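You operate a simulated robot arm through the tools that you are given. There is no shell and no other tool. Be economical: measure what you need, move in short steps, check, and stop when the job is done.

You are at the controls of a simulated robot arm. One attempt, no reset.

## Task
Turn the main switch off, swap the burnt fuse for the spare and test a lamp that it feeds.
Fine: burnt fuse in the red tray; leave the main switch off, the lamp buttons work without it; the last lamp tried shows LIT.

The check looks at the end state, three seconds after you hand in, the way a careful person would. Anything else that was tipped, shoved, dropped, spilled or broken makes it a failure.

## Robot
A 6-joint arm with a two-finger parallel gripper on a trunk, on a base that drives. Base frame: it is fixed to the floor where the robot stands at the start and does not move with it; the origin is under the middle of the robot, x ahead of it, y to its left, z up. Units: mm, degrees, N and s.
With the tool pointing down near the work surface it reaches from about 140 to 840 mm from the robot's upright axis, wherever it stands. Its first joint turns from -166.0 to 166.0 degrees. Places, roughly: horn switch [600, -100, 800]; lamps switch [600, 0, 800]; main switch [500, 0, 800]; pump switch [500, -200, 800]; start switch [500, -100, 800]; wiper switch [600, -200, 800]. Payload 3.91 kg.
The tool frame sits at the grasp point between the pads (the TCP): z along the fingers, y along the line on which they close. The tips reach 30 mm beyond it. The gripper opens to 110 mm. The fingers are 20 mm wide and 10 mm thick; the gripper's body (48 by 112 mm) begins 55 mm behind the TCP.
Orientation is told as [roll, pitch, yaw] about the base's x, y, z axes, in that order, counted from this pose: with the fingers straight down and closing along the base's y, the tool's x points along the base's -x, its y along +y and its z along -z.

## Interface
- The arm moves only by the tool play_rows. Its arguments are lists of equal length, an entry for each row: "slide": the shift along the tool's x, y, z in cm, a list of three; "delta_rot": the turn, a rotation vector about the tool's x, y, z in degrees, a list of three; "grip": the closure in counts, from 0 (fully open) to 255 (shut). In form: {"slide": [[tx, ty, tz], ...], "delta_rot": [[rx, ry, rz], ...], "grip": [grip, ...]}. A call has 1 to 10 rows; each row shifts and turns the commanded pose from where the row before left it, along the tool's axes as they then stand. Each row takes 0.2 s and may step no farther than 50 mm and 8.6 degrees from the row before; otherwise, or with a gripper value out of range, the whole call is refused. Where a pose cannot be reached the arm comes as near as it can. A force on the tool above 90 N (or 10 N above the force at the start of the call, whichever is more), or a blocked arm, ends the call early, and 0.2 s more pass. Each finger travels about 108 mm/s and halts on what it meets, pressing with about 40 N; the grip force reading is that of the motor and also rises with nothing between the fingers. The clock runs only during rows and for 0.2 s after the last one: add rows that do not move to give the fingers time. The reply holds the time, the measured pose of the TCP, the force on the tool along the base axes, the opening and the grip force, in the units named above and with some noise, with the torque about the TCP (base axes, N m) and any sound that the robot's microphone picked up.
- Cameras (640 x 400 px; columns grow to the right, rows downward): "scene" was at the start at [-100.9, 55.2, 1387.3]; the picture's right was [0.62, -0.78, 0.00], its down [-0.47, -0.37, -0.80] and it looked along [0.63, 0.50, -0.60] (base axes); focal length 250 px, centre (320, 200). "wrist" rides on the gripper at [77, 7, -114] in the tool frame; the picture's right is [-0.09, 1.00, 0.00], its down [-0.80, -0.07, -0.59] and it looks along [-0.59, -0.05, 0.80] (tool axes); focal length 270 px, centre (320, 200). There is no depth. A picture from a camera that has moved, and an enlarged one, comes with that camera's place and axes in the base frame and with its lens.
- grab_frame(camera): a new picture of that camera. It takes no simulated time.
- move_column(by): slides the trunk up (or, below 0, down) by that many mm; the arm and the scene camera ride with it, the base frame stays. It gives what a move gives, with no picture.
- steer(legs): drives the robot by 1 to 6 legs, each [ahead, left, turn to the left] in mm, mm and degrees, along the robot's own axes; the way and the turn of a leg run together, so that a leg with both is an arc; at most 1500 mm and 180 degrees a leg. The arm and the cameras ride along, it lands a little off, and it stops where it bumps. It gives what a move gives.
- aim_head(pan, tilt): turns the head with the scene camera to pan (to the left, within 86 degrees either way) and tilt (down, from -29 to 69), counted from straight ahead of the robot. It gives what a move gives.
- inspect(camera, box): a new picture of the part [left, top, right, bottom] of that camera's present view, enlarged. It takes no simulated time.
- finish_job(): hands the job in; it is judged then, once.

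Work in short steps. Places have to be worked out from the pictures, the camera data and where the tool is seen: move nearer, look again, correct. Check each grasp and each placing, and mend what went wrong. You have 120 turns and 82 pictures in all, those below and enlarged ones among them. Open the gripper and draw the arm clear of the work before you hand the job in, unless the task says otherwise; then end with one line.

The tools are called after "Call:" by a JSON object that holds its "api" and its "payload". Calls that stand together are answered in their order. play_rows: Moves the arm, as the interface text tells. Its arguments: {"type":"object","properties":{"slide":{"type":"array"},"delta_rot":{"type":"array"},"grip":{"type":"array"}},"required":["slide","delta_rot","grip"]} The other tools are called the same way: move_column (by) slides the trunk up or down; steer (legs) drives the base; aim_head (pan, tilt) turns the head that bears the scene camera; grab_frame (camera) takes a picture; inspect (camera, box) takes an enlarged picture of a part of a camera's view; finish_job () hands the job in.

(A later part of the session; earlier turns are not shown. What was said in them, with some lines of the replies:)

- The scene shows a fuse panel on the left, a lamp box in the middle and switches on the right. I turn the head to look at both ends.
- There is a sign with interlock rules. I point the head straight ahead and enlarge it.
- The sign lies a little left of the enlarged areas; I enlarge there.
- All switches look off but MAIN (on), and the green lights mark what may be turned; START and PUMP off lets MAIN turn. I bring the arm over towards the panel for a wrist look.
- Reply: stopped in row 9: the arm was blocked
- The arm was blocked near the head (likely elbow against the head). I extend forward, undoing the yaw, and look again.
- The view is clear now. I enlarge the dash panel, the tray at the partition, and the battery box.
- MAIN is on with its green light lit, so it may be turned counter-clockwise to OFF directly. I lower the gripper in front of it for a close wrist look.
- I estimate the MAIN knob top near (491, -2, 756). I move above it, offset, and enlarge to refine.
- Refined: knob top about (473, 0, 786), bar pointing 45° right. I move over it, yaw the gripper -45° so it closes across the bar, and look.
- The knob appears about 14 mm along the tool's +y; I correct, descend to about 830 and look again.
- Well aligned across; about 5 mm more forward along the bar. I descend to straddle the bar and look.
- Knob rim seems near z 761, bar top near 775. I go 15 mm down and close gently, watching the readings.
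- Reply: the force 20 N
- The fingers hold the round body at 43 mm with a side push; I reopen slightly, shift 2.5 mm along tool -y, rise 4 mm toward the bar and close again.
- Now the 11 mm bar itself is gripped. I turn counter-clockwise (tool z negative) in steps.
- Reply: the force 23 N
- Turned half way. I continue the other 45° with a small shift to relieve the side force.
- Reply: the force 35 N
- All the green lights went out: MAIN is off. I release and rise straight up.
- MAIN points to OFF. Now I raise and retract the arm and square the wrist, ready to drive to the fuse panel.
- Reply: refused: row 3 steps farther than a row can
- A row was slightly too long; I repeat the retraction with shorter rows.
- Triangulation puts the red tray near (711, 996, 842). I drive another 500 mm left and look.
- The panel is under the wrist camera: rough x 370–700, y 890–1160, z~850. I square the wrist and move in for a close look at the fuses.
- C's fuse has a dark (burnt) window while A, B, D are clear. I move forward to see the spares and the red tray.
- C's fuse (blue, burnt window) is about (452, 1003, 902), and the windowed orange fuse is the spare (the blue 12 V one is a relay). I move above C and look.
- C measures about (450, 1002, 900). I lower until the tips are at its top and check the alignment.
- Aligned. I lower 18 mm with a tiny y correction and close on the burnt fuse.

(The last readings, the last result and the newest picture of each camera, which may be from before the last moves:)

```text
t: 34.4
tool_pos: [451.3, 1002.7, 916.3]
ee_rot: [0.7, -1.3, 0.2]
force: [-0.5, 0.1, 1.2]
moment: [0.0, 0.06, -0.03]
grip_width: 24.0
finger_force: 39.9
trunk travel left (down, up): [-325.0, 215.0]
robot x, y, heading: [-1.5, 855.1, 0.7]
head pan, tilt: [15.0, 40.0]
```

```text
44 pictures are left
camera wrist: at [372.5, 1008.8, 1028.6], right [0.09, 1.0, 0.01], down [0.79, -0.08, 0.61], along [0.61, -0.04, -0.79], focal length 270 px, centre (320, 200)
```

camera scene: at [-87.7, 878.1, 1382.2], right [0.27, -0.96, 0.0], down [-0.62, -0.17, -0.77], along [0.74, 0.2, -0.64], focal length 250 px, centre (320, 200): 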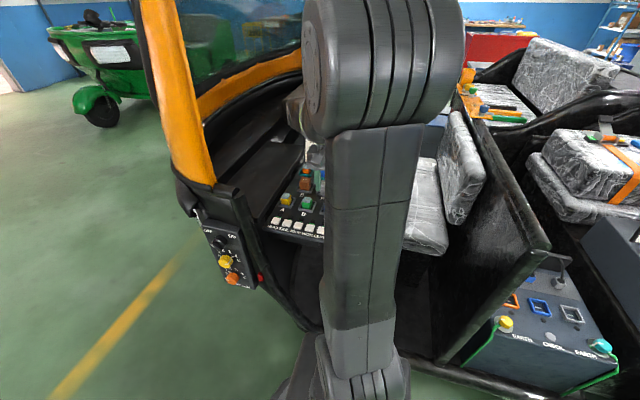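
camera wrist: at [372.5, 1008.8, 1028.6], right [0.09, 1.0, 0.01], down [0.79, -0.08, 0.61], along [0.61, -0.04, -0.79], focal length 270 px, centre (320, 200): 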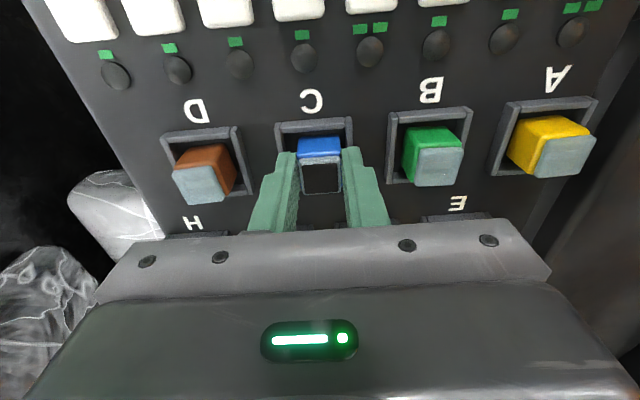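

Held at 24 mm, centered. I pull straight up.

Call:
{"api": "play_rows", "payload": {"slide": [[0, 0, -1], [0, 0, -1.5], [0, 0, -2], [0, 0, -3], [0, 0, -4]], "delta_rot": [[0, 0, 0], [0, 0, 0], [0, 0, 0], [0, 0, 0], [0, 0, 0]], "grip": [255, 255, 255, 255, 255]}}

Call:
{"api": "grab_frame", "payload": {"camera": "wrist"}}

```text
t: 35.6
tool_pos: [448.0, 999.2, 1031.0]
ee_rot: [0.7, -1.3, 0.1]
force: [-0.6, -0.3, 1.1]
moment: [0.01, 0.0, 0.01]
grip_width: 23.9
finger_force: 40.2
trunk travel left (down, up): [-325.0, 215.0]
robot x, y, heading: [-0.3, 856.1, 0.6]
head pan, tilt: [15.0, 40.0]
```

```text
43 pictures are left
camera wrist: at [369.2, 1006.4, 1143.7], right [0.09, 1.0, 0.01], down [0.79, -0.08, 0.61], along [0.61, -0.04, -0.79], focal length 270 px, centre (320, 200)
```

wrist: 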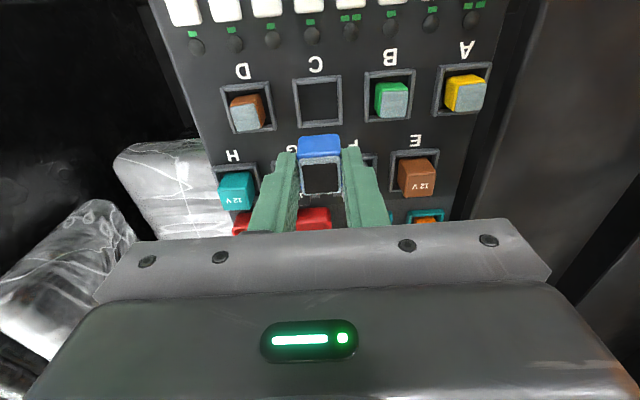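

The burnt fuse is out. I carry it towards the red tray (about (633, 940)) and check on the way.

Call:
{"api": "play_rows", "payload": {"slide": [[-4, -2, 0], [-4, -2, 0], [-4, -1.9, 0]], "delta_rot": [[0, 0, 0], [0, 0, 0], [0, 0, 0]], "grip": [255, 255, 255]}}

Call:
{"api": "grab_frame", "payload": {"camera": "wrist"}}

Call:
{"api": "aim_head", "payload": {"pan": -10, "tilt": 30}}

Call:
{"api": "grab_frame", "payload": {"camera": "scene"}}

```text
t: 36.4
tool_pos: [569.7, 939.5, 1030.6]
ee_rot: [0.7, -1.2, 0.1]
force: [-0.9, 1.1, -0.2]
moment: [0.02, -0.01, -0.02]
grip_width: 24.0
finger_force: 40.0
trunk travel left (down, up): [-325.0, 215.0]
robot x, y, heading: [-1.6, 860.0, 0.5]
head pan, tilt: [15.0, 40.0]
```

```text
42 pictures are left
camera wrist: at [489.5, 945.1, 1143.6], right [0.09, 1.0, 0.01], down [0.79, -0.08, 0.61], along [0.61, -0.04, -0.79], focal length 270 px, centre (320, 200)
```

wrist: 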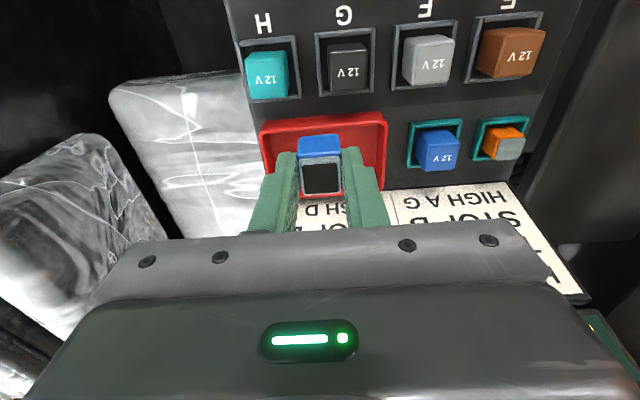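

```text
t: 37.3
tool_pos: [568.3, 940.5, 1031.0]
ee_rot: [0.7, -1.3, 0.2]
force: [-0.2, 0.0, 0.4]
moment: [-0.01, 0.03, -0.01]
grip_width: 24.1
finger_force: 39.5
trunk travel left (down, up): [-325.0, 215.0]
robot x, y, heading: [1.0, 857.3, 0.5]
head pan, tilt: [-10.0, 30.0]
```

```text
41 pictures are left
camera scene: at [-80.4, 840.4, 1397.5], right [-0.16, -0.99, 0.0], down [-0.49, 0.08, -0.87], along [0.85, -0.14, -0.5], focal length 250 px, centre (320, 200)
```

scene: 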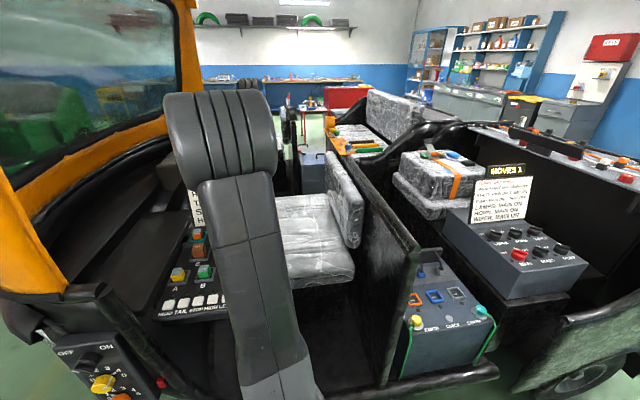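

Tray centre about (630, 940). I move over it and lower to just above its floor.

Call:
{"api": "play_rows", "payload": {"slide": [[-4.0, 0, 0], [-1.4, 0, 2], [0, 0, 4], [0, 0, 3]], "delta_rot": [[0, 0, 0], [0, 0, 0], [0, 0, 0], [0, 0, 0]], "grip": [255, 255, 255, 255]}}

Call:
{"api": "grab_frame", "payload": {"camera": "wrist"}}

```text
t: 38.3
tool_pos: [623.5, 943.4, 941.5]
ee_rot: [0.7, -1.2, 0.0]
force: [-0.4, 0.4, -0.1]
moment: [0.03, -0.02, -0.03]
grip_width: 23.8
finger_force: 39.7
trunk travel left (down, up): [-325.0, 215.0]
robot x, y, heading: [-0.3, 856.5, 0.6]
head pan, tilt: [-10.0, 30.0]
```

```text
40 pictures are left
camera wrist: at [543.8, 948.8, 1054.4], right [0.09, 1.0, 0.01], down [0.79, -0.08, 0.61], along [0.61, -0.04, -0.79], focal length 270 px, centre (320, 200)
```

wrist: 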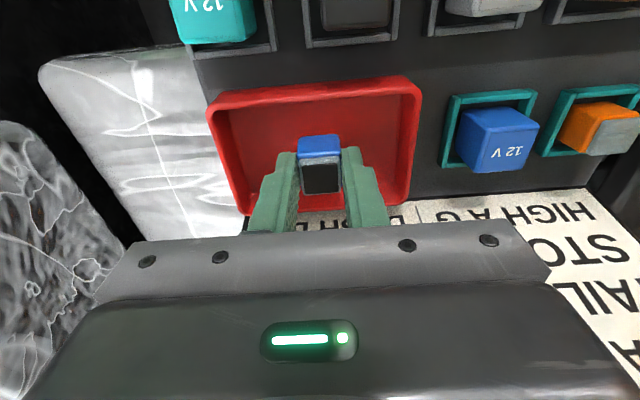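

Inside the tray's outline. I lower in small steps watching the force.

Call:
{"api": "play_rows", "payload": {"slide": [[0, 0, 1], [0, 0, 0.8], [0, 0, 0]], "delta_rot": [[0, 0, 0], [0, 0, 0], [0, 0, 0]], "grip": [255, 255, 255]}}

Call:
{"api": "inspect", "payload": {"camera": "wrist", "box": [200, 60, 440, 210]}}

```text
t: 39.1
tool_pos: [622.3, 944.5, 924.9]
ee_rot: [0.6, -1.4, 0.0]
force: [-1.4, -0.3, -0.1]
moment: [0.0, 0.0, 0.0]
grip_width: 23.8
finger_force: 40.8
trunk travel left (down, up): [-325.0, 215.0]
robot x, y, heading: [-2.3, 853.8, 0.4]
head pan, tilt: [-10.0, 30.0]
```

```text
2.67 times, centred on (320, 135) of wrist
camera zoom: at [544.6, 950.0, 1037.5], right [0.09, 1.0, 0.01], down [0.79, -0.08, 0.61], along [0.61, -0.04, -0.79], focal length 721 px, centre (320, 373)
```

zoom: 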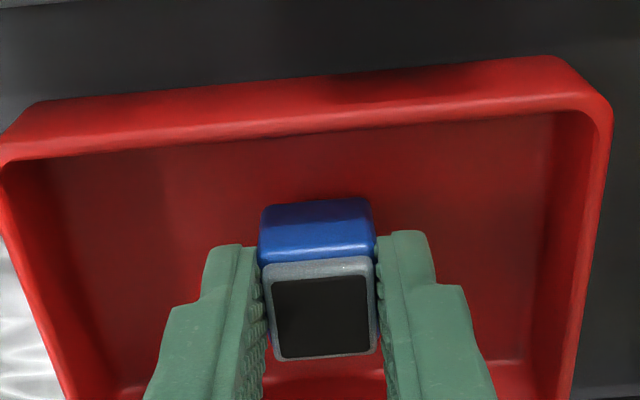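

Still no contact; a few more small steps down.

Call:
{"api": "play_rows", "payload": {"slide": [[0, 0, 0.5], [0, 0, 0.5], [0, 0, 0]], "delta_rot": [[0, 0, 0], [0, 0, 0], [0, 0, 0]], "grip": [255, 255, 255]}}

Call:
{"api": "play_rows", "payload": {"slide": [[0, 0, 0.4], [0, 0, 0]], "delta_rot": [[0, 0, 0], [0, 0, 0]], "grip": [255, 255]}}

Call:
{"api": "grab_frame", "payload": {"camera": "wrist"}}

```text
t: 39.9
tool_pos: [624.0, 943.8, 919.6]
ee_rot: [0.9, -1.6, 0.0]
force: [0.5, 0.7, 28.5]
moment: [0.05, 0.07, 0.01]
grip_width: 23.9
finger_force: 40.2
trunk travel left (down, up): [-325.0, 215.0]
robot x, y, heading: [-5.1, 857.3, 0.8]
head pan, tilt: [-10.0, 30.0]
```

```text
t: 40.5
tool_pos: [622.5, 943.5, 915.0]
ee_rot: [0.8, -1.6, 0.1]
force: [3.9, -0.8, 37.3]
moment: [-0.15, -0.18, 0.0]
grip_width: 24.0
finger_force: 40.5
trunk travel left (down, up): [-325.0, 215.0]
robot x, y, heading: [1.0, 853.8, 0.2]
head pan, tilt: [-10.0, 30.0]
```

```text
38 pictures are left
camera wrist: at [544.0, 949.9, 1027.0], right [0.09, 1.0, 0.02], down [0.78, -0.08, 0.61], along [0.61, -0.04, -0.79], focal length 270 px, centre (320, 200)
```

wrist: 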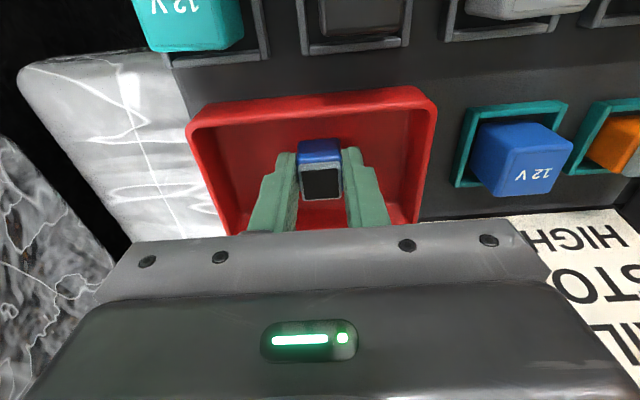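

The fuse rests on the tray floor (37 N). I ease the pressure, open to ~45 mm and rise.

Call:
{"api": "play_rows", "payload": {"slide": [[0, 0, -0.5], [0, 0, 0], [0, 0, 0], [0, 0, -3], [0, 0, -4], [0, 0, -4]], "delta_rot": [[0, 0, 0], [0, 0, 0], [0, 0, 0], [0, 0, 0], [0, 0, 0], [0, 0, 0]], "grip": [255, 140, 140, 140, 140, 140]}}

Call:
{"api": "grab_frame", "payload": {"camera": "wrist"}}

```text
t: 41.9
tool_pos: [620.8, 945.0, 1026.0]
ee_rot: [0.8, -1.1, 0.1]
force: [-0.1, -0.4, -0.9]
moment: [0.03, -0.02, 0.01]
grip_width: 49.5
finger_force: 0.1
trunk travel left (down, up): [-325.0, 215.0]
robot x, y, heading: [-2.8, 854.8, 0.6]
head pan, tilt: [-10.0, 30.0]
```

```text
37 pictures are left
camera wrist: at [541.5, 950.7, 1139.3], right [0.09, 1.0, 0.01], down [0.79, -0.08, 0.61], along [0.61, -0.04, -0.79], focal length 270 px, centre (320, 200)
```

wrist: 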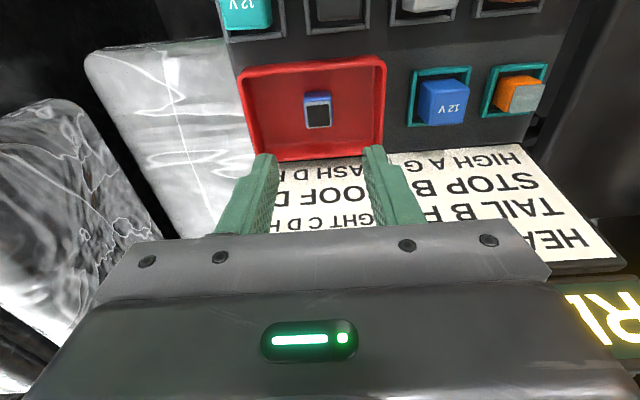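

The burnt fuse stands in the red tray. The spare's top is near (633, 1129, 900); I move over it.

Call:
{"api": "play_rows", "payload": {"slide": [[-0.1, 4.6, 0], [-0.1, 4.6, 0], [-0.1, 4.6, 0], [-0.1, 4.5, 0], [0, 0, 4.5], [0, 0, 3]], "delta_rot": [[0, 0, 0], [0, 0, 0], [0, 0, 0], [0, 0, 0], [0, 0, 0], [0, 0, 0]], "grip": [140, 140, 140, 140, 140, 140]}}

Call:
{"api": "grab_frame", "payload": {"camera": "wrist"}}

```text
t: 43.3
tool_pos: [628.0, 1128.9, 951.8]
ee_rot: [0.7, -1.2, 0.1]
force: [-0.9, -0.5, -0.1]
moment: [0.01, 0.02, -0.04]
grip_width: 49.9
finger_force: 0.1
trunk travel left (down, up): [-325.0, 215.0]
robot x, y, heading: [-1.5, 857.3, 0.4]
head pan, tilt: [-10.0, 30.0]
```

```text
36 pictures are left
camera wrist: at [548.7, 1134.2, 1064.0], right [0.09, 1.0, 0.01], down [0.79, -0.08, 0.61], along [0.61, -0.04, -0.79], focal length 270 px, centre (320, 200)
```

wrist: 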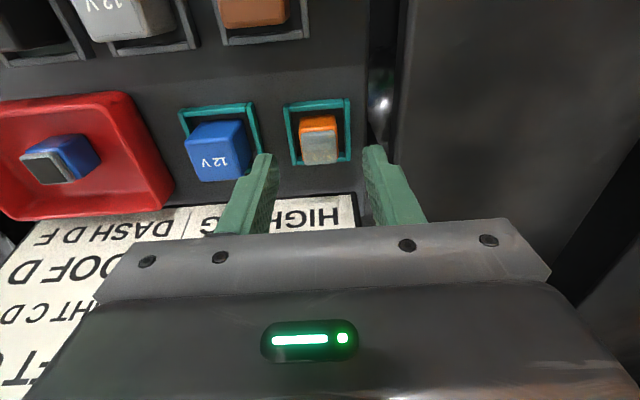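

Aligned within 1–2 mm. I descend to the grasp height and look before closing.

Call:
{"api": "play_rows", "payload": {"slide": [[0, 0.1, 1.5], [0, 0, 1], [0, 0, 0.8]], "delta_rot": [[0, 0, 0], [0, 0, 0], [0, 0, 0]], "grip": [140, 140, 140]}}

Call:
{"api": "grab_frame", "payload": {"camera": "wrist"}}

```text
t: 44.1
tool_pos: [627.7, 1129.5, 918.3]
ee_rot: [0.7, -1.4, 0.0]
force: [-0.7, -0.8, -1.3]
moment: [-0.01, -0.02, 0.0]
grip_width: 49.7
finger_force: 0.1
trunk travel left (down, up): [-325.0, 215.0]
robot x, y, heading: [-1.1, 860.6, 0.4]
head pan, tilt: [-10.0, 30.0]
```

```text
35 pictures are left
camera wrist: at [548.6, 1134.6, 1032.7], right [0.09, 1.0, 0.01], down [0.79, -0.08, 0.61], along [0.61, -0.04, -0.79], focal length 270 px, centre (320, 200)
```

wrist: 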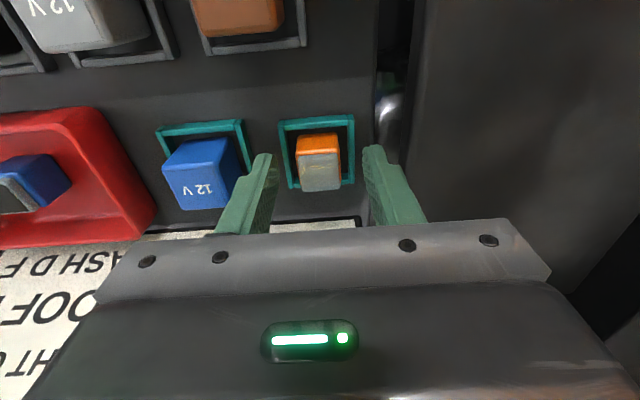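

Looks matching the C grasp. I close on the spare.

Call:
{"api": "play_rows", "payload": {"slide": [[0, 0, 0.2], [0, 0, 0], [0, 0, 0], [0, 0, 0]], "delta_rot": [[0, 0, 0], [0, 0, 0], [0, 0, 0], [0, 0, 0]], "grip": [140, 255, 255, 255]}}

Call:
{"api": "inspect", "payload": {"camera": "wrist", "box": [200, 90, 440, 240]}}

```text
t: 45.1
tool_pos: [628.0, 1128.0, 919.2]
ee_rot: [0.7, -1.3, 0.0]
force: [0.9, 0.7, 0.0]
moment: [0.07, -0.01, 0.0]
grip_width: 24.1
finger_force: 39.6
trunk travel left (down, up): [-325.0, 215.0]
robot x, y, heading: [0.4, 856.7, 0.5]
head pan, tilt: [-10.0, 30.0]
```

```text
2.67 times, centred on (320, 165) of wrist
camera zoom: at [548.7, 1135.0, 1031.4], right [0.09, 1.0, 0.01], down [0.79, -0.08, 0.61], along [0.61, -0.04, -0.79], focal length 721 px, centre (320, 293)
```

zoom: 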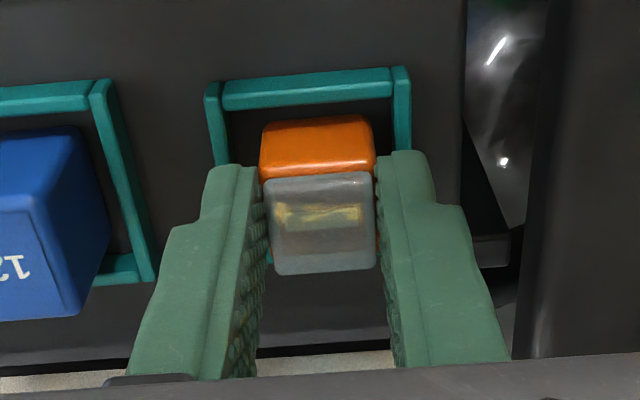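

Spare held, filament intact. I lift it and carry it over slot C.

Call:
{"api": "play_rows", "payload": {"slide": [[0, 0, -2], [0, 0, -4], [0, 0, -4], [3.4, -2.4, 0], [3.4, -2.4, 0], [3.4, -2.4, 0], [3.4, -2.4, 0], [3.3, -2.3, 0]], "delta_rot": [[0, 0, 0], [0, 0, 0], [0, 0, 0], [0, 0, 0], [0, 0, 0], [0, 0, 0], [0, 0, 0], [0, 0, 0]], "grip": [255, 255, 255, 255, 255, 255, 255, 255]}}

Call:
{"api": "grab_frame", "payload": {"camera": "wrist"}}

```text
t: 46.9
tool_pos: [457.7, 1009.4, 1014.4]
ee_rot: [0.8, -1.3, 0.1]
force: [-0.3, 0.5, 0.6]
moment: [0.01, 0.03, 0.0]
grip_width: 24.2
finger_force: 40.0
trunk travel left (down, up): [-325.0, 215.0]
robot x, y, heading: [2.2, 856.2, 0.4]
head pan, tilt: [-10.0, 30.0]
```

```text
33 pictures are left
camera wrist: at [378.7, 1015.7, 1127.5], right [0.09, 1.0, 0.01], down [0.79, -0.08, 0.61], along [0.61, -0.04, -0.79], focal length 270 px, centre (320, 200)
```

wrist: 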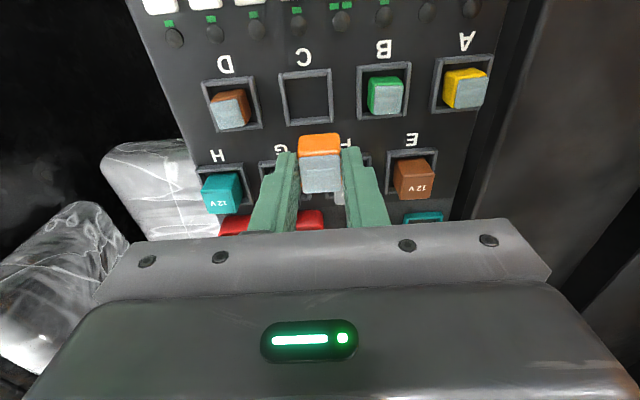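

I shift 9 mm back and right to the recorded line above C, lower to 975, and compare.

Call:
{"api": "play_rows", "payload": {"slide": [[0.9, -0.95, 0], [0, 0, 1.5], [0, 0, 2.4], [0, 0, 0]], "delta_rot": [[0, 0, 0], [0, 0, 0], [0, 0, 0], [0, 0, 0]], "grip": [255, 255, 255, 255]}}

Call:
{"api": "grab_frame", "payload": {"camera": "wrist"}}

```text
t: 47.9
tool_pos: [450.4, 998.4, 975.2]
ee_rot: [0.7, -1.3, 0.1]
force: [-0.4, -0.5, 0.4]
moment: [0.0, 0.0, 0.0]
grip_width: 24.0
finger_force: 40.1
trunk travel left (down, up): [-325.0, 215.0]
robot x, y, heading: [-0.3, 854.2, 0.3]
head pan, tilt: [-10.0, 30.0]
```

```text
32 pictures are left
camera wrist: at [370.4, 1005.7, 1087.2], right [0.09, 1.0, 0.01], down [0.79, -0.08, 0.61], along [0.61, -0.04, -0.79], focal length 270 px, centre (320, 200)
```

wrist: 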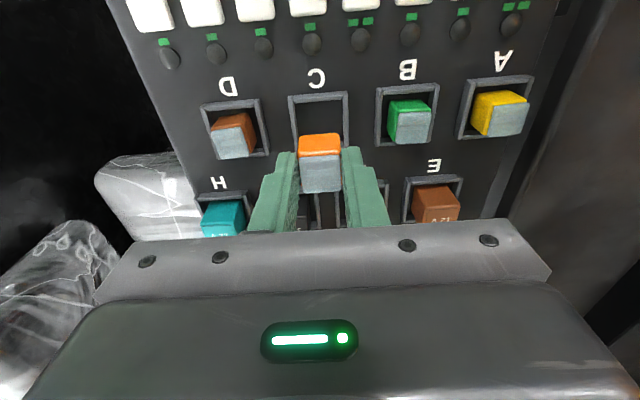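

Slot is about 2 mm to +y of centre line; I correct and lower to the rim, then check.

Call:
{"api": "play_rows", "payload": {"slide": [[0, 0.2, 1.5], [0, 0, 1.5], [0, 0, 0]], "delta_rot": [[0, 0, 0], [0, 0, 0], [0, 0, 0]], "grip": [255, 255, 255]}}

Call:
{"api": "inspect", "payload": {"camera": "wrist", "box": [200, 60, 440, 210]}}

```text
t: 48.7
tool_pos: [448.4, 1002.3, 944.4]
ee_rot: [0.8, -1.3, 0.1]
force: [0.1, 0.2, -0.4]
moment: [0.02, -0.01, 0.01]
grip_width: 23.7
finger_force: 39.7
trunk travel left (down, up): [-325.0, 215.0]
robot x, y, heading: [-2.1, 857.3, 0.5]
head pan, tilt: [-10.0, 30.0]
```

```text
2.67 times, centred on (320, 135) of wrist
camera zoom: at [370.0, 1007.8, 1057.7], right [0.09, 1.0, 0.02], down [0.79, -0.08, 0.61], along [0.61, -0.04, -0.79], focal length 721 px, centre (320, 373)
```

zoom: 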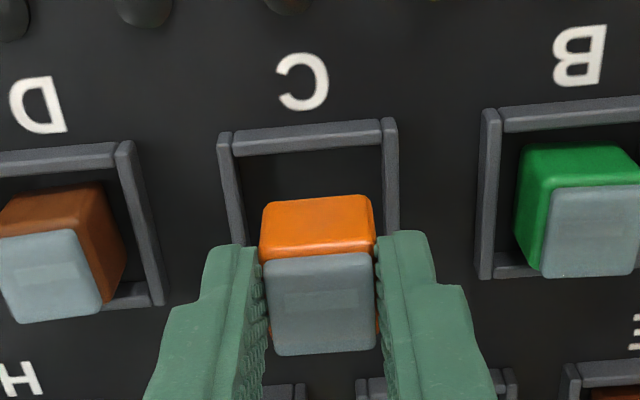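

Good so far. Down another 15 mm and check forces.

Call:
{"api": "play_rows", "payload": {"slide": [[0, 0, 1], [0, 0, 0.6], [0, 0, 0]], "delta_rot": [[0, 0, 0], [0, 0, 0], [0, 0, 0]], "grip": [255, 255, 255]}}

Call:
{"api": "inspect", "payload": {"camera": "wrist", "box": [200, 60, 440, 210]}}

```text
t: 49.5
tool_pos: [449.8, 1003.1, 928.7]
ee_rot: [0.8, -1.3, 0.1]
force: [-0.5, -0.6, -0.2]
moment: [-0.01, -0.01, 0.02]
grip_width: 24.0
finger_force: 40.0
trunk travel left (down, up): [-325.0, 215.0]
robot x, y, heading: [-4.3, 857.8, 0.6]
head pan, tilt: [-10.0, 30.0]
```

```text
2.67 times, centred on (320, 135) of wrist
camera zoom: at [370.8, 1007.8, 1041.0], right [0.09, 1.0, 0.01], down [0.79, -0.08, 0.61], along [0.61, -0.04, -0.79], focal length 721 px, centre (320, 373)
```

zoom: 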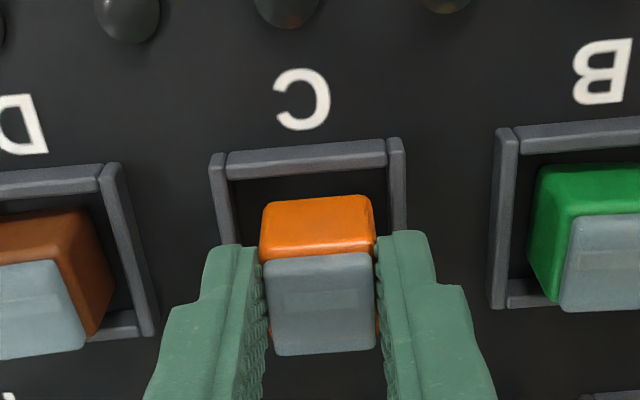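

The slot is about 2 mm further in +x than the fuse; I correct that and push down in small steps.

Call:
{"api": "play_rows", "payload": {"slide": [[-0.2, 0, 0.3], [0, 0, 0.4], [0, 0, 0.3], [0, 0, 0]], "delta_rot": [[0, 0, 0], [0, 0, 0], [0, 0, 0], [0, 0, 0]], "grip": [255, 255, 255, 255]}}

Call:
{"api": "inspect", "payload": {"camera": "wrist", "box": [200, 60, 440, 210]}}

```text
t: 50.5
tool_pos: [453.2, 1002.3, 918.3]
ee_rot: [0.7, -1.3, 0.1]
force: [0.4, -0.4, -0.2]
moment: [0.03, 0.01, 0.0]
grip_width: 24.0
finger_force: 39.8
trunk travel left (down, up): [-325.0, 215.0]
robot x, y, heading: [1.8, 855.8, 0.5]
head pan, tilt: [-10.0, 30.0]
```

```text
2.67 times, centred on (320, 135) of wrist
camera zoom: at [373.4, 1008.1, 1031.2], right [0.09, 1.0, 0.01], down [0.79, -0.08, 0.61], along [0.61, -0.04, -0.79], focal length 721 px, centre (320, 373)
```

zoom: 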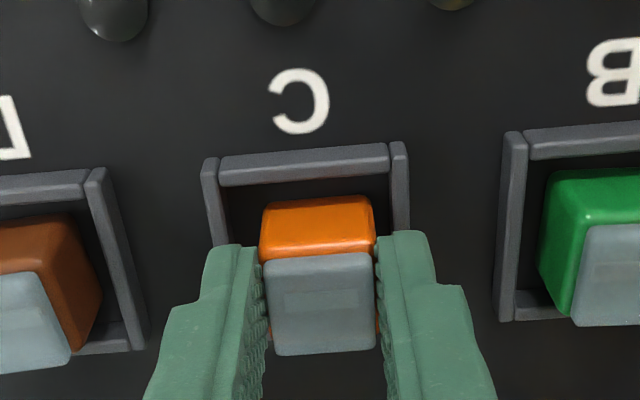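

No contact yet; a little further down.

Call:
{"api": "play_rows", "payload": {"slide": [[0, 0, 0.2], [0, 0, 0.2], [0, 0, 0]], "delta_rot": [[0, 0, 0], [0, 0, 0], [0, 0, 0]], "grip": [255, 255, 255]}}

```text
t: 51.3
tool_pos: [452.3, 1002.7, 918.0]
ee_rot: [1.0, -1.8, 0.1]
force: [2.0, 0.9, 36.1]
moment: [-0.04, -0.13, 0.01]
grip_width: 23.9
finger_force: 40.1
trunk travel left (down, up): [-325.0, 215.0]
robot x, y, heading: [-1.3, 857.4, 0.5]
head pan, tilt: [-10.0, 30.0]
```

Firm contact at 918, same height at which the spare sat in its holder. I check the seating visually against its neighbours.

Call:
{"api": "inspect", "payload": {"camera": "wrist", "box": [180, 80, 460, 255]}}

```text
2.29 times, centred on (320, 168) of wrist
camera zoom: at [372.3, 1007.9, 1029.7], right [0.09, 1.0, 0.02], down [0.78, -0.08, 0.62], along [0.62, -0.04, -0.79], focal length 618 px, centre (320, 274)
```

zoom: 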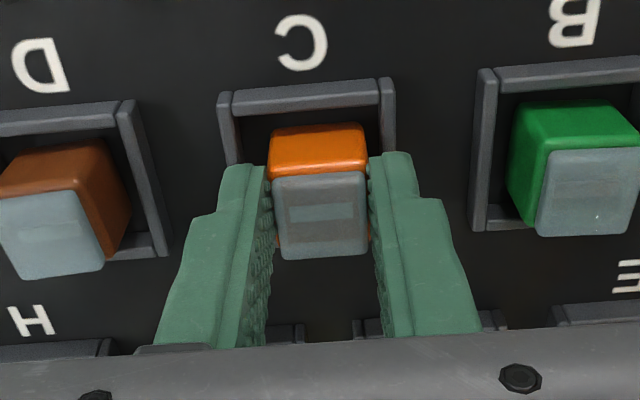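

Looks seated level with B and D. I ease the pressure, release and rise, then look.

Call:
{"api": "play_rows", "payload": {"slide": [[0, 0, -0.3], [0, 0, 0], [0, 0, 0], [0, 0, -3], [0, 0, -4], [0, 0, -4]], "delta_rot": [[0, 0, 0], [0, 0, 0], [0, 0, 0], [0, 0, 0], [0, 0, 0], [0, 0, 0]], "grip": [255, 145, 145, 145, 145, 145]}}

Call:
{"api": "grab_frame", "payload": {"camera": "wrist"}}

Call:
{"api": "inspect", "payload": {"camera": "wrist", "box": [200, 0, 440, 150]}}

```text
t: 52.7
tool_pos: [449.8, 1001.0, 1028.5]
ee_rot: [0.6, -1.2, 0.1]
force: [0.3, 0.2, -0.2]
moment: [-0.02, 0.02, -0.03]
grip_width: 47.4
finger_force: 0.1
trunk travel left (down, up): [-325.0, 215.0]
robot x, y, heading: [-2.8, 854.7, 0.6]
head pan, tilt: [-10.0, 30.0]
```

```text
27 pictures are left
camera wrist: at [370.7, 1006.4, 1141.5], right [0.09, 1.0, 0.01], down [0.79, -0.08, 0.61], along [0.61, -0.04, -0.79], focal length 270 px, centre (320, 200)
```

wrist: 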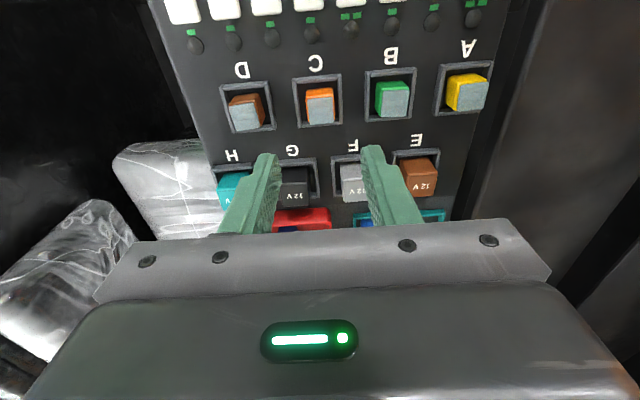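

```text
2.67 times, centred on (320, 75) of wrist
camera zoom: at [370.7, 1006.4, 1141.5], right [0.09, 1.0, 0.01], down [0.79, -0.08, 0.61], along [0.61, -0.04, -0.79], focal length 721 px, centre (320, 533)
```

zoom: 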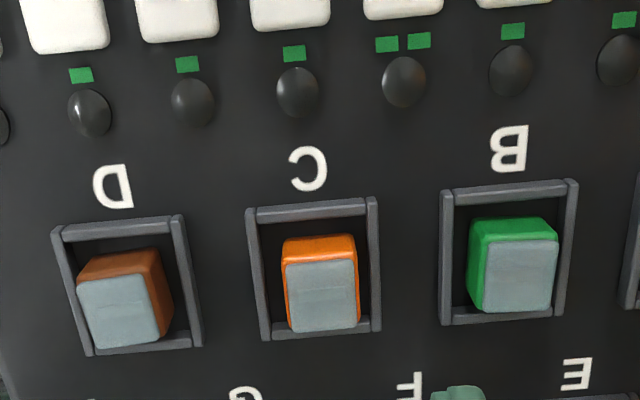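

The spare is seated like its neighbours. Next I press LEFT (C H), one bar. I close the gripper, move above it, and look.

Call:
{"api": "play_rows", "payload": {"slide": [[2.7, 0, 0], [2.7, 0, 0], [2.6, 0, 0], [0, 0, 3], [0, 0, 3]], "delta_rot": [[0, 0, 0], [0, 0, 0], [0, 0, 0], [0, 0, 0], [0, 0, 0]], "grip": [255, 255, 255, 255, 255]}}

Call:
{"api": "grab_frame", "payload": {"camera": "wrist"}}

Call:
{"api": "aim_head", "payload": {"pan": 25, "tilt": 30}}

Call:
{"api": "grab_frame", "payload": {"camera": "scene"}}

```text
t: 53.9
tool_pos: [370.5, 1002.8, 965.3]
ee_rot: [0.8, -1.3, 0.2]
force: [-0.2, 0.5, -0.4]
moment: [0.03, 0.04, -0.02]
grip_width: 0.1
finger_force: 37.5
trunk travel left (down, up): [-325.0, 215.0]
robot x, y, heading: [-0.6, 853.8, 0.4]
head pan, tilt: [-10.0, 30.0]
```

```text
25 pictures are left
camera wrist: at [292.0, 1009.4, 1078.8], right [0.09, 1.0, 0.02], down [0.79, -0.08, 0.61], along [0.61, -0.04, -0.79], focal length 270 px, centre (320, 200)
```

wrist: 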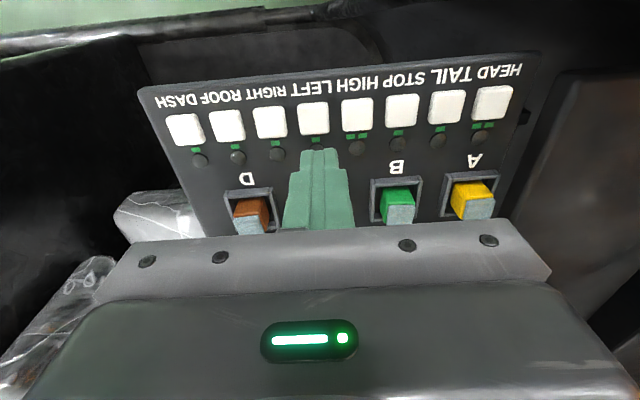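

```text
t: 54.9
tool_pos: [371.2, 1003.5, 967.4]
ee_rot: [0.7, -1.3, 0.2]
force: [-1.3, -0.6, 0.1]
moment: [-0.03, 0.0, 0.02]
grip_width: 0.0
finger_force: 37.9
trunk travel left (down, up): [-325.0, 215.0]
robot x, y, heading: [-1.0, 857.8, 0.7]
head pan, tilt: [25.0, 30.0]
```

```text
24 pictures are left
camera scene: at [-88.1, 894.2, 1397.5], right [0.43, -0.9, 0.0], down [-0.45, -0.21, -0.87], along [0.78, 0.37, -0.5], focal length 250 px, centre (320, 200)
```

scene: 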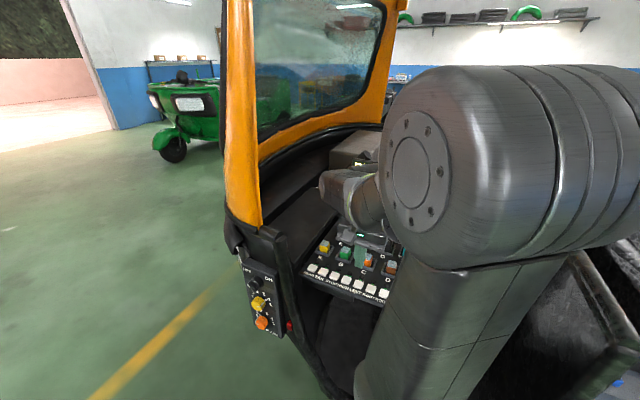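

LEFT is about (370, 1000, 870). I descend to 920 with a 2.5 mm correction and check.

Call:
{"api": "play_rows", "payload": {"slide": [[0, -0.3, 2], [0, 0, 2.5]], "delta_rot": [[0, 0, 0], [0, 0, 0]], "grip": [255, 255]}}

Call:
{"api": "inspect", "payload": {"camera": "wrist", "box": [200, 60, 440, 210]}}

Call:
{"api": "inspect", "payload": {"camera": "scene", "box": [300, 130, 412, 200]}}

```text
t: 55.5
tool_pos: [371.8, 999.2, 922.6]
ee_rot: [0.8, -1.2, 0.2]
force: [-0.2, -0.2, 0.3]
moment: [-0.01, 0.05, 0.03]
grip_width: 0.1
finger_force: 38.2
trunk travel left (down, up): [-325.0, 215.0]
robot x, y, heading: [-4.8, 856.4, 0.5]
head pan, tilt: [25.0, 30.0]
```

```text
2.67 times, centred on (320, 135) of wrist
camera zoom: at [293.1, 1005.0, 1034.5], right [0.09, 1.0, 0.01], down [0.79, -0.08, 0.61], along [0.61, -0.04, -0.79], focal length 721 px, centre (320, 373)
```

zoom: 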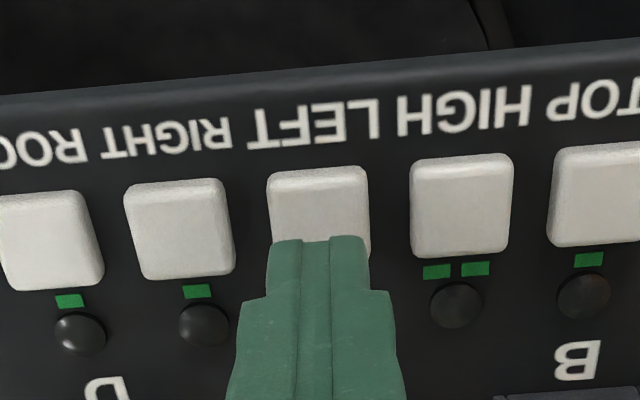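

```text
5.71 times, centred on (356, 165) of scene
camera zoom: at [-88.1, 894.2, 1397.5], right [0.43, -0.9, 0.0], down [-0.45, -0.22, -0.87], along [0.78, 0.37, -0.5], focal length 1430 px, centre (114, 400)
```

zoom: 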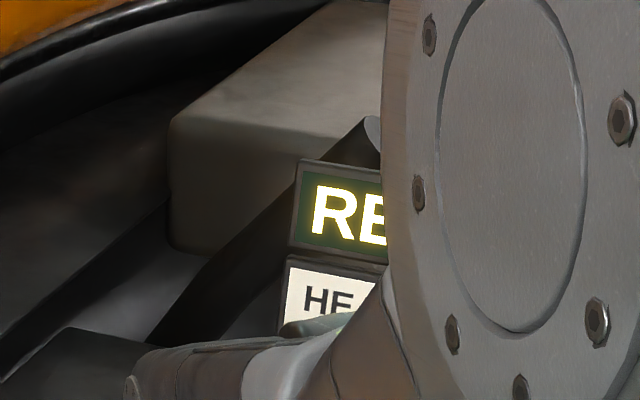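

Tip needs about 3 mm toward the robot to centre on LEFT. I correct and descend to just above contact.

Call:
{"api": "play_rows", "payload": {"slide": [[0.3, 0, 1], [0, 0, 0.8], [0, 0, 0.3], [0, 0, 0]], "delta_rot": [[0, 0, 0], [0, 0, 0], [0, 0, 0], [0, 0, 0]], "grip": [255, 255, 255, 255]}}

Call:
{"api": "inspect", "payload": {"camera": "wrist", "box": [200, 60, 440, 210]}}

```text
t: 56.5
tool_pos: [369.7, 999.0, 900.0]
ee_rot: [0.8, -1.4, 0.1]
force: [2.6, 1.6, 15.8]
moment: [0.04, 0.03, -0.05]
grip_width: 0.0
finger_force: 37.5
trunk travel left (down, up): [-325.0, 215.0]
robot x, y, heading: [1.0, 857.4, 0.4]
head pan, tilt: [25.0, 30.0]
heard: click
```

```text
2.67 times, centred on (320, 135) of wrist
camera zoom: at [290.1, 1005.1, 1013.5], right [0.09, 1.0, 0.02], down [0.79, -0.08, 0.61], along [0.61, -0.04, -0.79], focal length 721 px, centre (320, 373)
```

zoom: 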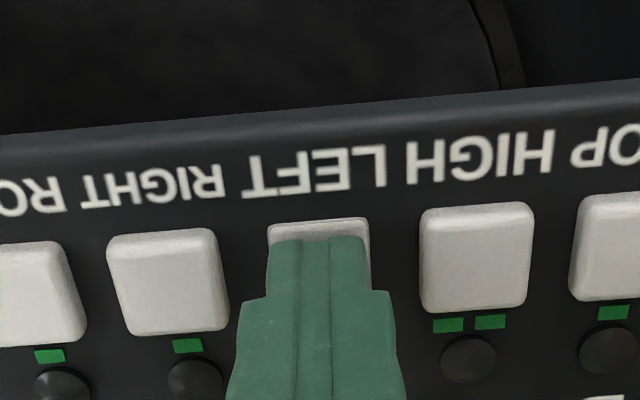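

It clicked. I lift straight off and look at the lamps and display.

Call:
{"api": "play_rows", "payload": {"slide": [[0, 0, -2], [0, 0, -4], [0, 0, -4], [0, 0, -4]], "delta_rot": [[0, 0, 0], [0, 0, 0], [0, 0, 0], [0, 0, 0]], "grip": [255, 255, 255, 255]}}

Call:
{"api": "grab_frame", "payload": {"camera": "wrist"}}

Call:
{"api": "grab_frame", "payload": {"camera": "scene"}}

```text
t: 57.5
tool_pos: [366.8, 996.3, 1040.8]
ee_rot: [0.7, -1.3, 0.1]
force: [0.0, 0.9, -0.3]
moment: [0.01, -0.01, 0.01]
grip_width: 0.1
finger_force: 38.2
trunk travel left (down, up): [-325.0, 215.0]
robot x, y, heading: [-0.4, 858.3, 0.6]
head pan, tilt: [25.0, 30.0]
```

```text
20 pictures are left
camera wrist: at [287.0, 1001.7, 1153.0], right [0.09, 1.0, 0.01], down [0.79, -0.08, 0.61], along [0.61, -0.04, -0.79], focal length 270 px, centre (320, 200)
```

wrist: 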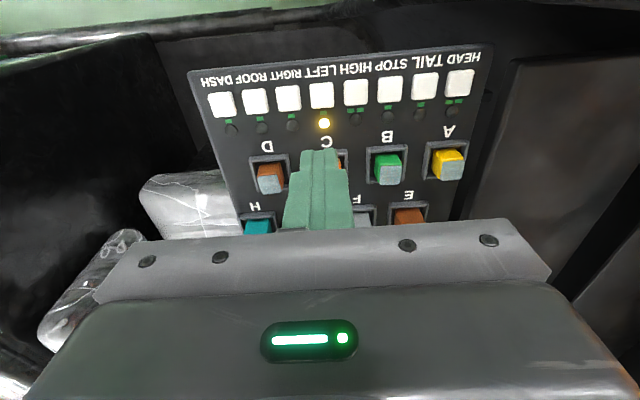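

```text
19 pictures are left
camera scene: at [-88.2, 894.2, 1397.4], right [0.43, -0.9, 0.0], down [-0.45, -0.22, -0.87], along [0.78, 0.37, -0.5], focal length 250 px, centre (320, 200)
```

scene: 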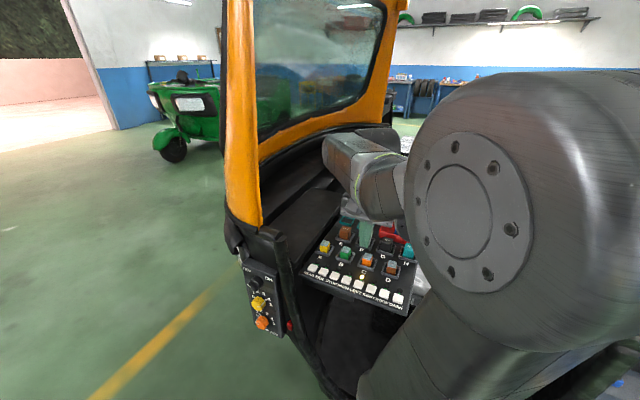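

The LEFT light is lit. I raise the arm clear, open the gripper, and drive back right to read the display and recheck everything.

Call:
{"api": "play_rows", "payload": {"slide": [[0, 0, -5], [0, 0, -5], [0, 0, -5], [0, 0, -5], [0, 0, 0]], "delta_rot": [[0, 0, 0], [0, 0, 0], [0, 0, 0], [0, 0, 0], [0, 0, 0]], "grip": [255, 255, 150, 80, 0]}}

Call:
{"api": "steer", "payload": {"legs": [[0, -500, 0]]}}

Call:
{"api": "aim_head", "payload": {"pan": 55, "tilt": 35}}

Call:
{"api": "grab_frame", "payload": {"camera": "scene"}}

```text
t: 58.7
tool_pos: [364.5, 995.5, 1238.6]
ee_rot: [0.7, -1.3, 0.2]
force: [-0.5, -0.5, 0.0]
moment: [0.02, 0.0, -0.02]
grip_width: 109.8
finger_force: 0.0
trunk travel left (down, up): [-325.0, 215.0]
robot x, y, heading: [-2.5, 856.8, 0.6]
head pan, tilt: [25.0, 30.0]
```

```text
t: 61.6
tool_pos: [368.8, 501.9, 1238.1]
ee_rot: [0.7, -1.2, 0.3]
force: [-0.2, 0.3, -0.3]
moment: [0.01, -0.02, 0.0]
grip_width: 109.8
finger_force: 0.0
trunk travel left (down, up): [-325.0, 215.0]
robot x, y, heading: [3.1, 357.1, 1.2]
head pan, tilt: [25.0, 30.0]
```

```text
t: 62.6
tool_pos: [369.0, 501.4, 1239.3]
ee_rot: [0.7, -1.2, 0.3]
force: [0.8, -0.4, 0.4]
moment: [-0.01, -0.03, 0.01]
grip_width: 109.7
finger_force: 0.1
trunk travel left (down, up): [-325.0, 215.0]
robot x, y, heading: [5.5, 360.8, 0.8]
head pan, tilt: [55.0, 35.0]
```

```text
18 pictures are left
camera scene: at [-114.4, 430.5, 1389.7], right [0.83, -0.56, 0.0], down [-0.32, -0.47, -0.82], along [0.46, 0.68, -0.57], focal length 250 px, centre (320, 200)
```

scene: 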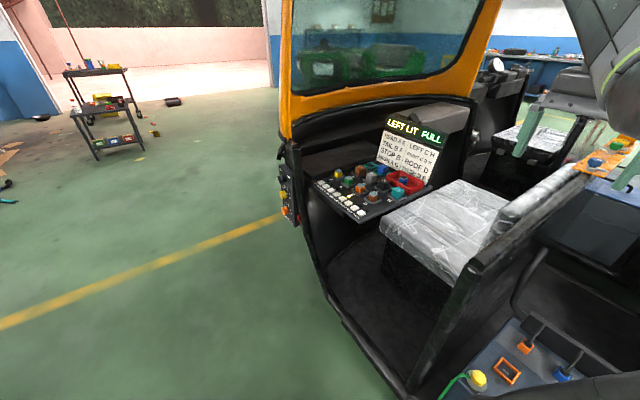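

The display reads "LEFT LIT FULL". I enlarge the panel and check the main switch.

Call:
{"api": "inspect", "payload": {"camera": "scene", "box": [310, 105, 454, 225]}}

Call:
{"api": "aim_head", "payload": {"pan": -20, "tilt": 35}}

Call:
{"api": "grab_frame", "payload": {"camera": "scene"}}

```text
3.33 times, centred on (382, 165) of scene
camera zoom: at [-114.4, 430.5, 1389.7], right [0.83, -0.56, 0.0], down [-0.32, -0.47, -0.82], along [0.46, 0.68, -0.57], focal length 834 px, centre (113, 317)
```

zoom: 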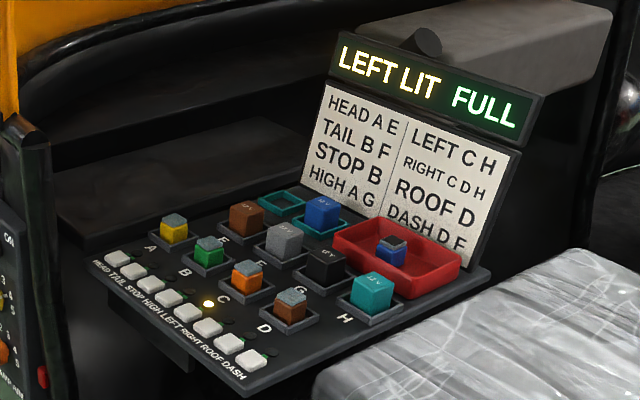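

```text
t: 64.0
tool_pos: [368.6, 500.8, 1239.1]
ee_rot: [0.8, -1.4, 0.5]
force: [0.2, 0.4, -0.6]
moment: [0.0, 0.02, 0.01]
grip_width: 110.1
finger_force: 0.0
trunk travel left (down, up): [-325.0, 215.0]
robot x, y, heading: [7.1, 355.9, 0.8]
head pan, tilt: [-20.0, 35.0]
```

```text
16 pictures are left
camera scene: at [-80.7, 328.8, 1389.7], right [-0.33, -0.94, 0.0], down [-0.54, 0.19, -0.82], along [0.77, -0.27, -0.57], focal length 250 px, centre (320, 200)
```

scene: 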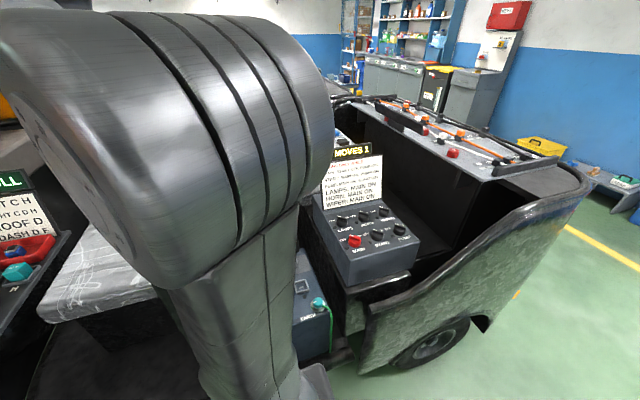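

MOVES 1, all lights out, MAIN off; one zoom to confirm the pointer.

Call:
{"api": "inspect", "payload": {"camera": "scene", "box": [310, 195, 438, 275]}}

```text
5.00 times, centred on (374, 235) of scene
camera zoom: at [-80.7, 328.8, 1389.7], right [-0.33, -0.94, 0.0], down [-0.54, 0.19, -0.82], along [0.77, -0.27, -0.57], focal length 1251 px, centre (50, 25)
```

zoom: 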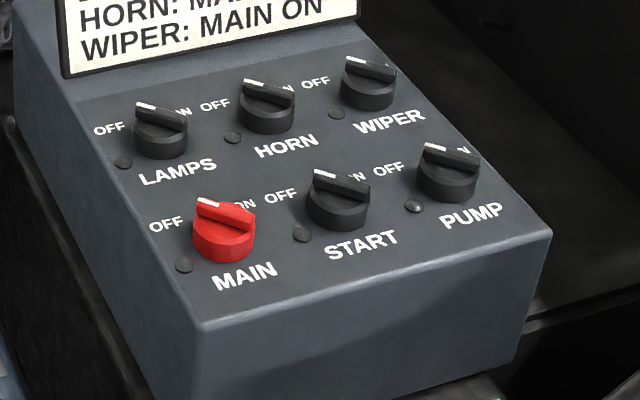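

Everything checks out: MAIN is off, the burnt fuse is in the red tray, the spare is in C, and LEFT is lit. The arm is clear and the gripper open, so I hand in.

Call:
{"api": "finish_job", "payload": {}}

```text
The job is handed in.
```

The job is done: the main switch is off, the burnt fuse from slot C is in the red tray, the spare is in slot C, and the last lamp tried, LEFT, shows LIT.
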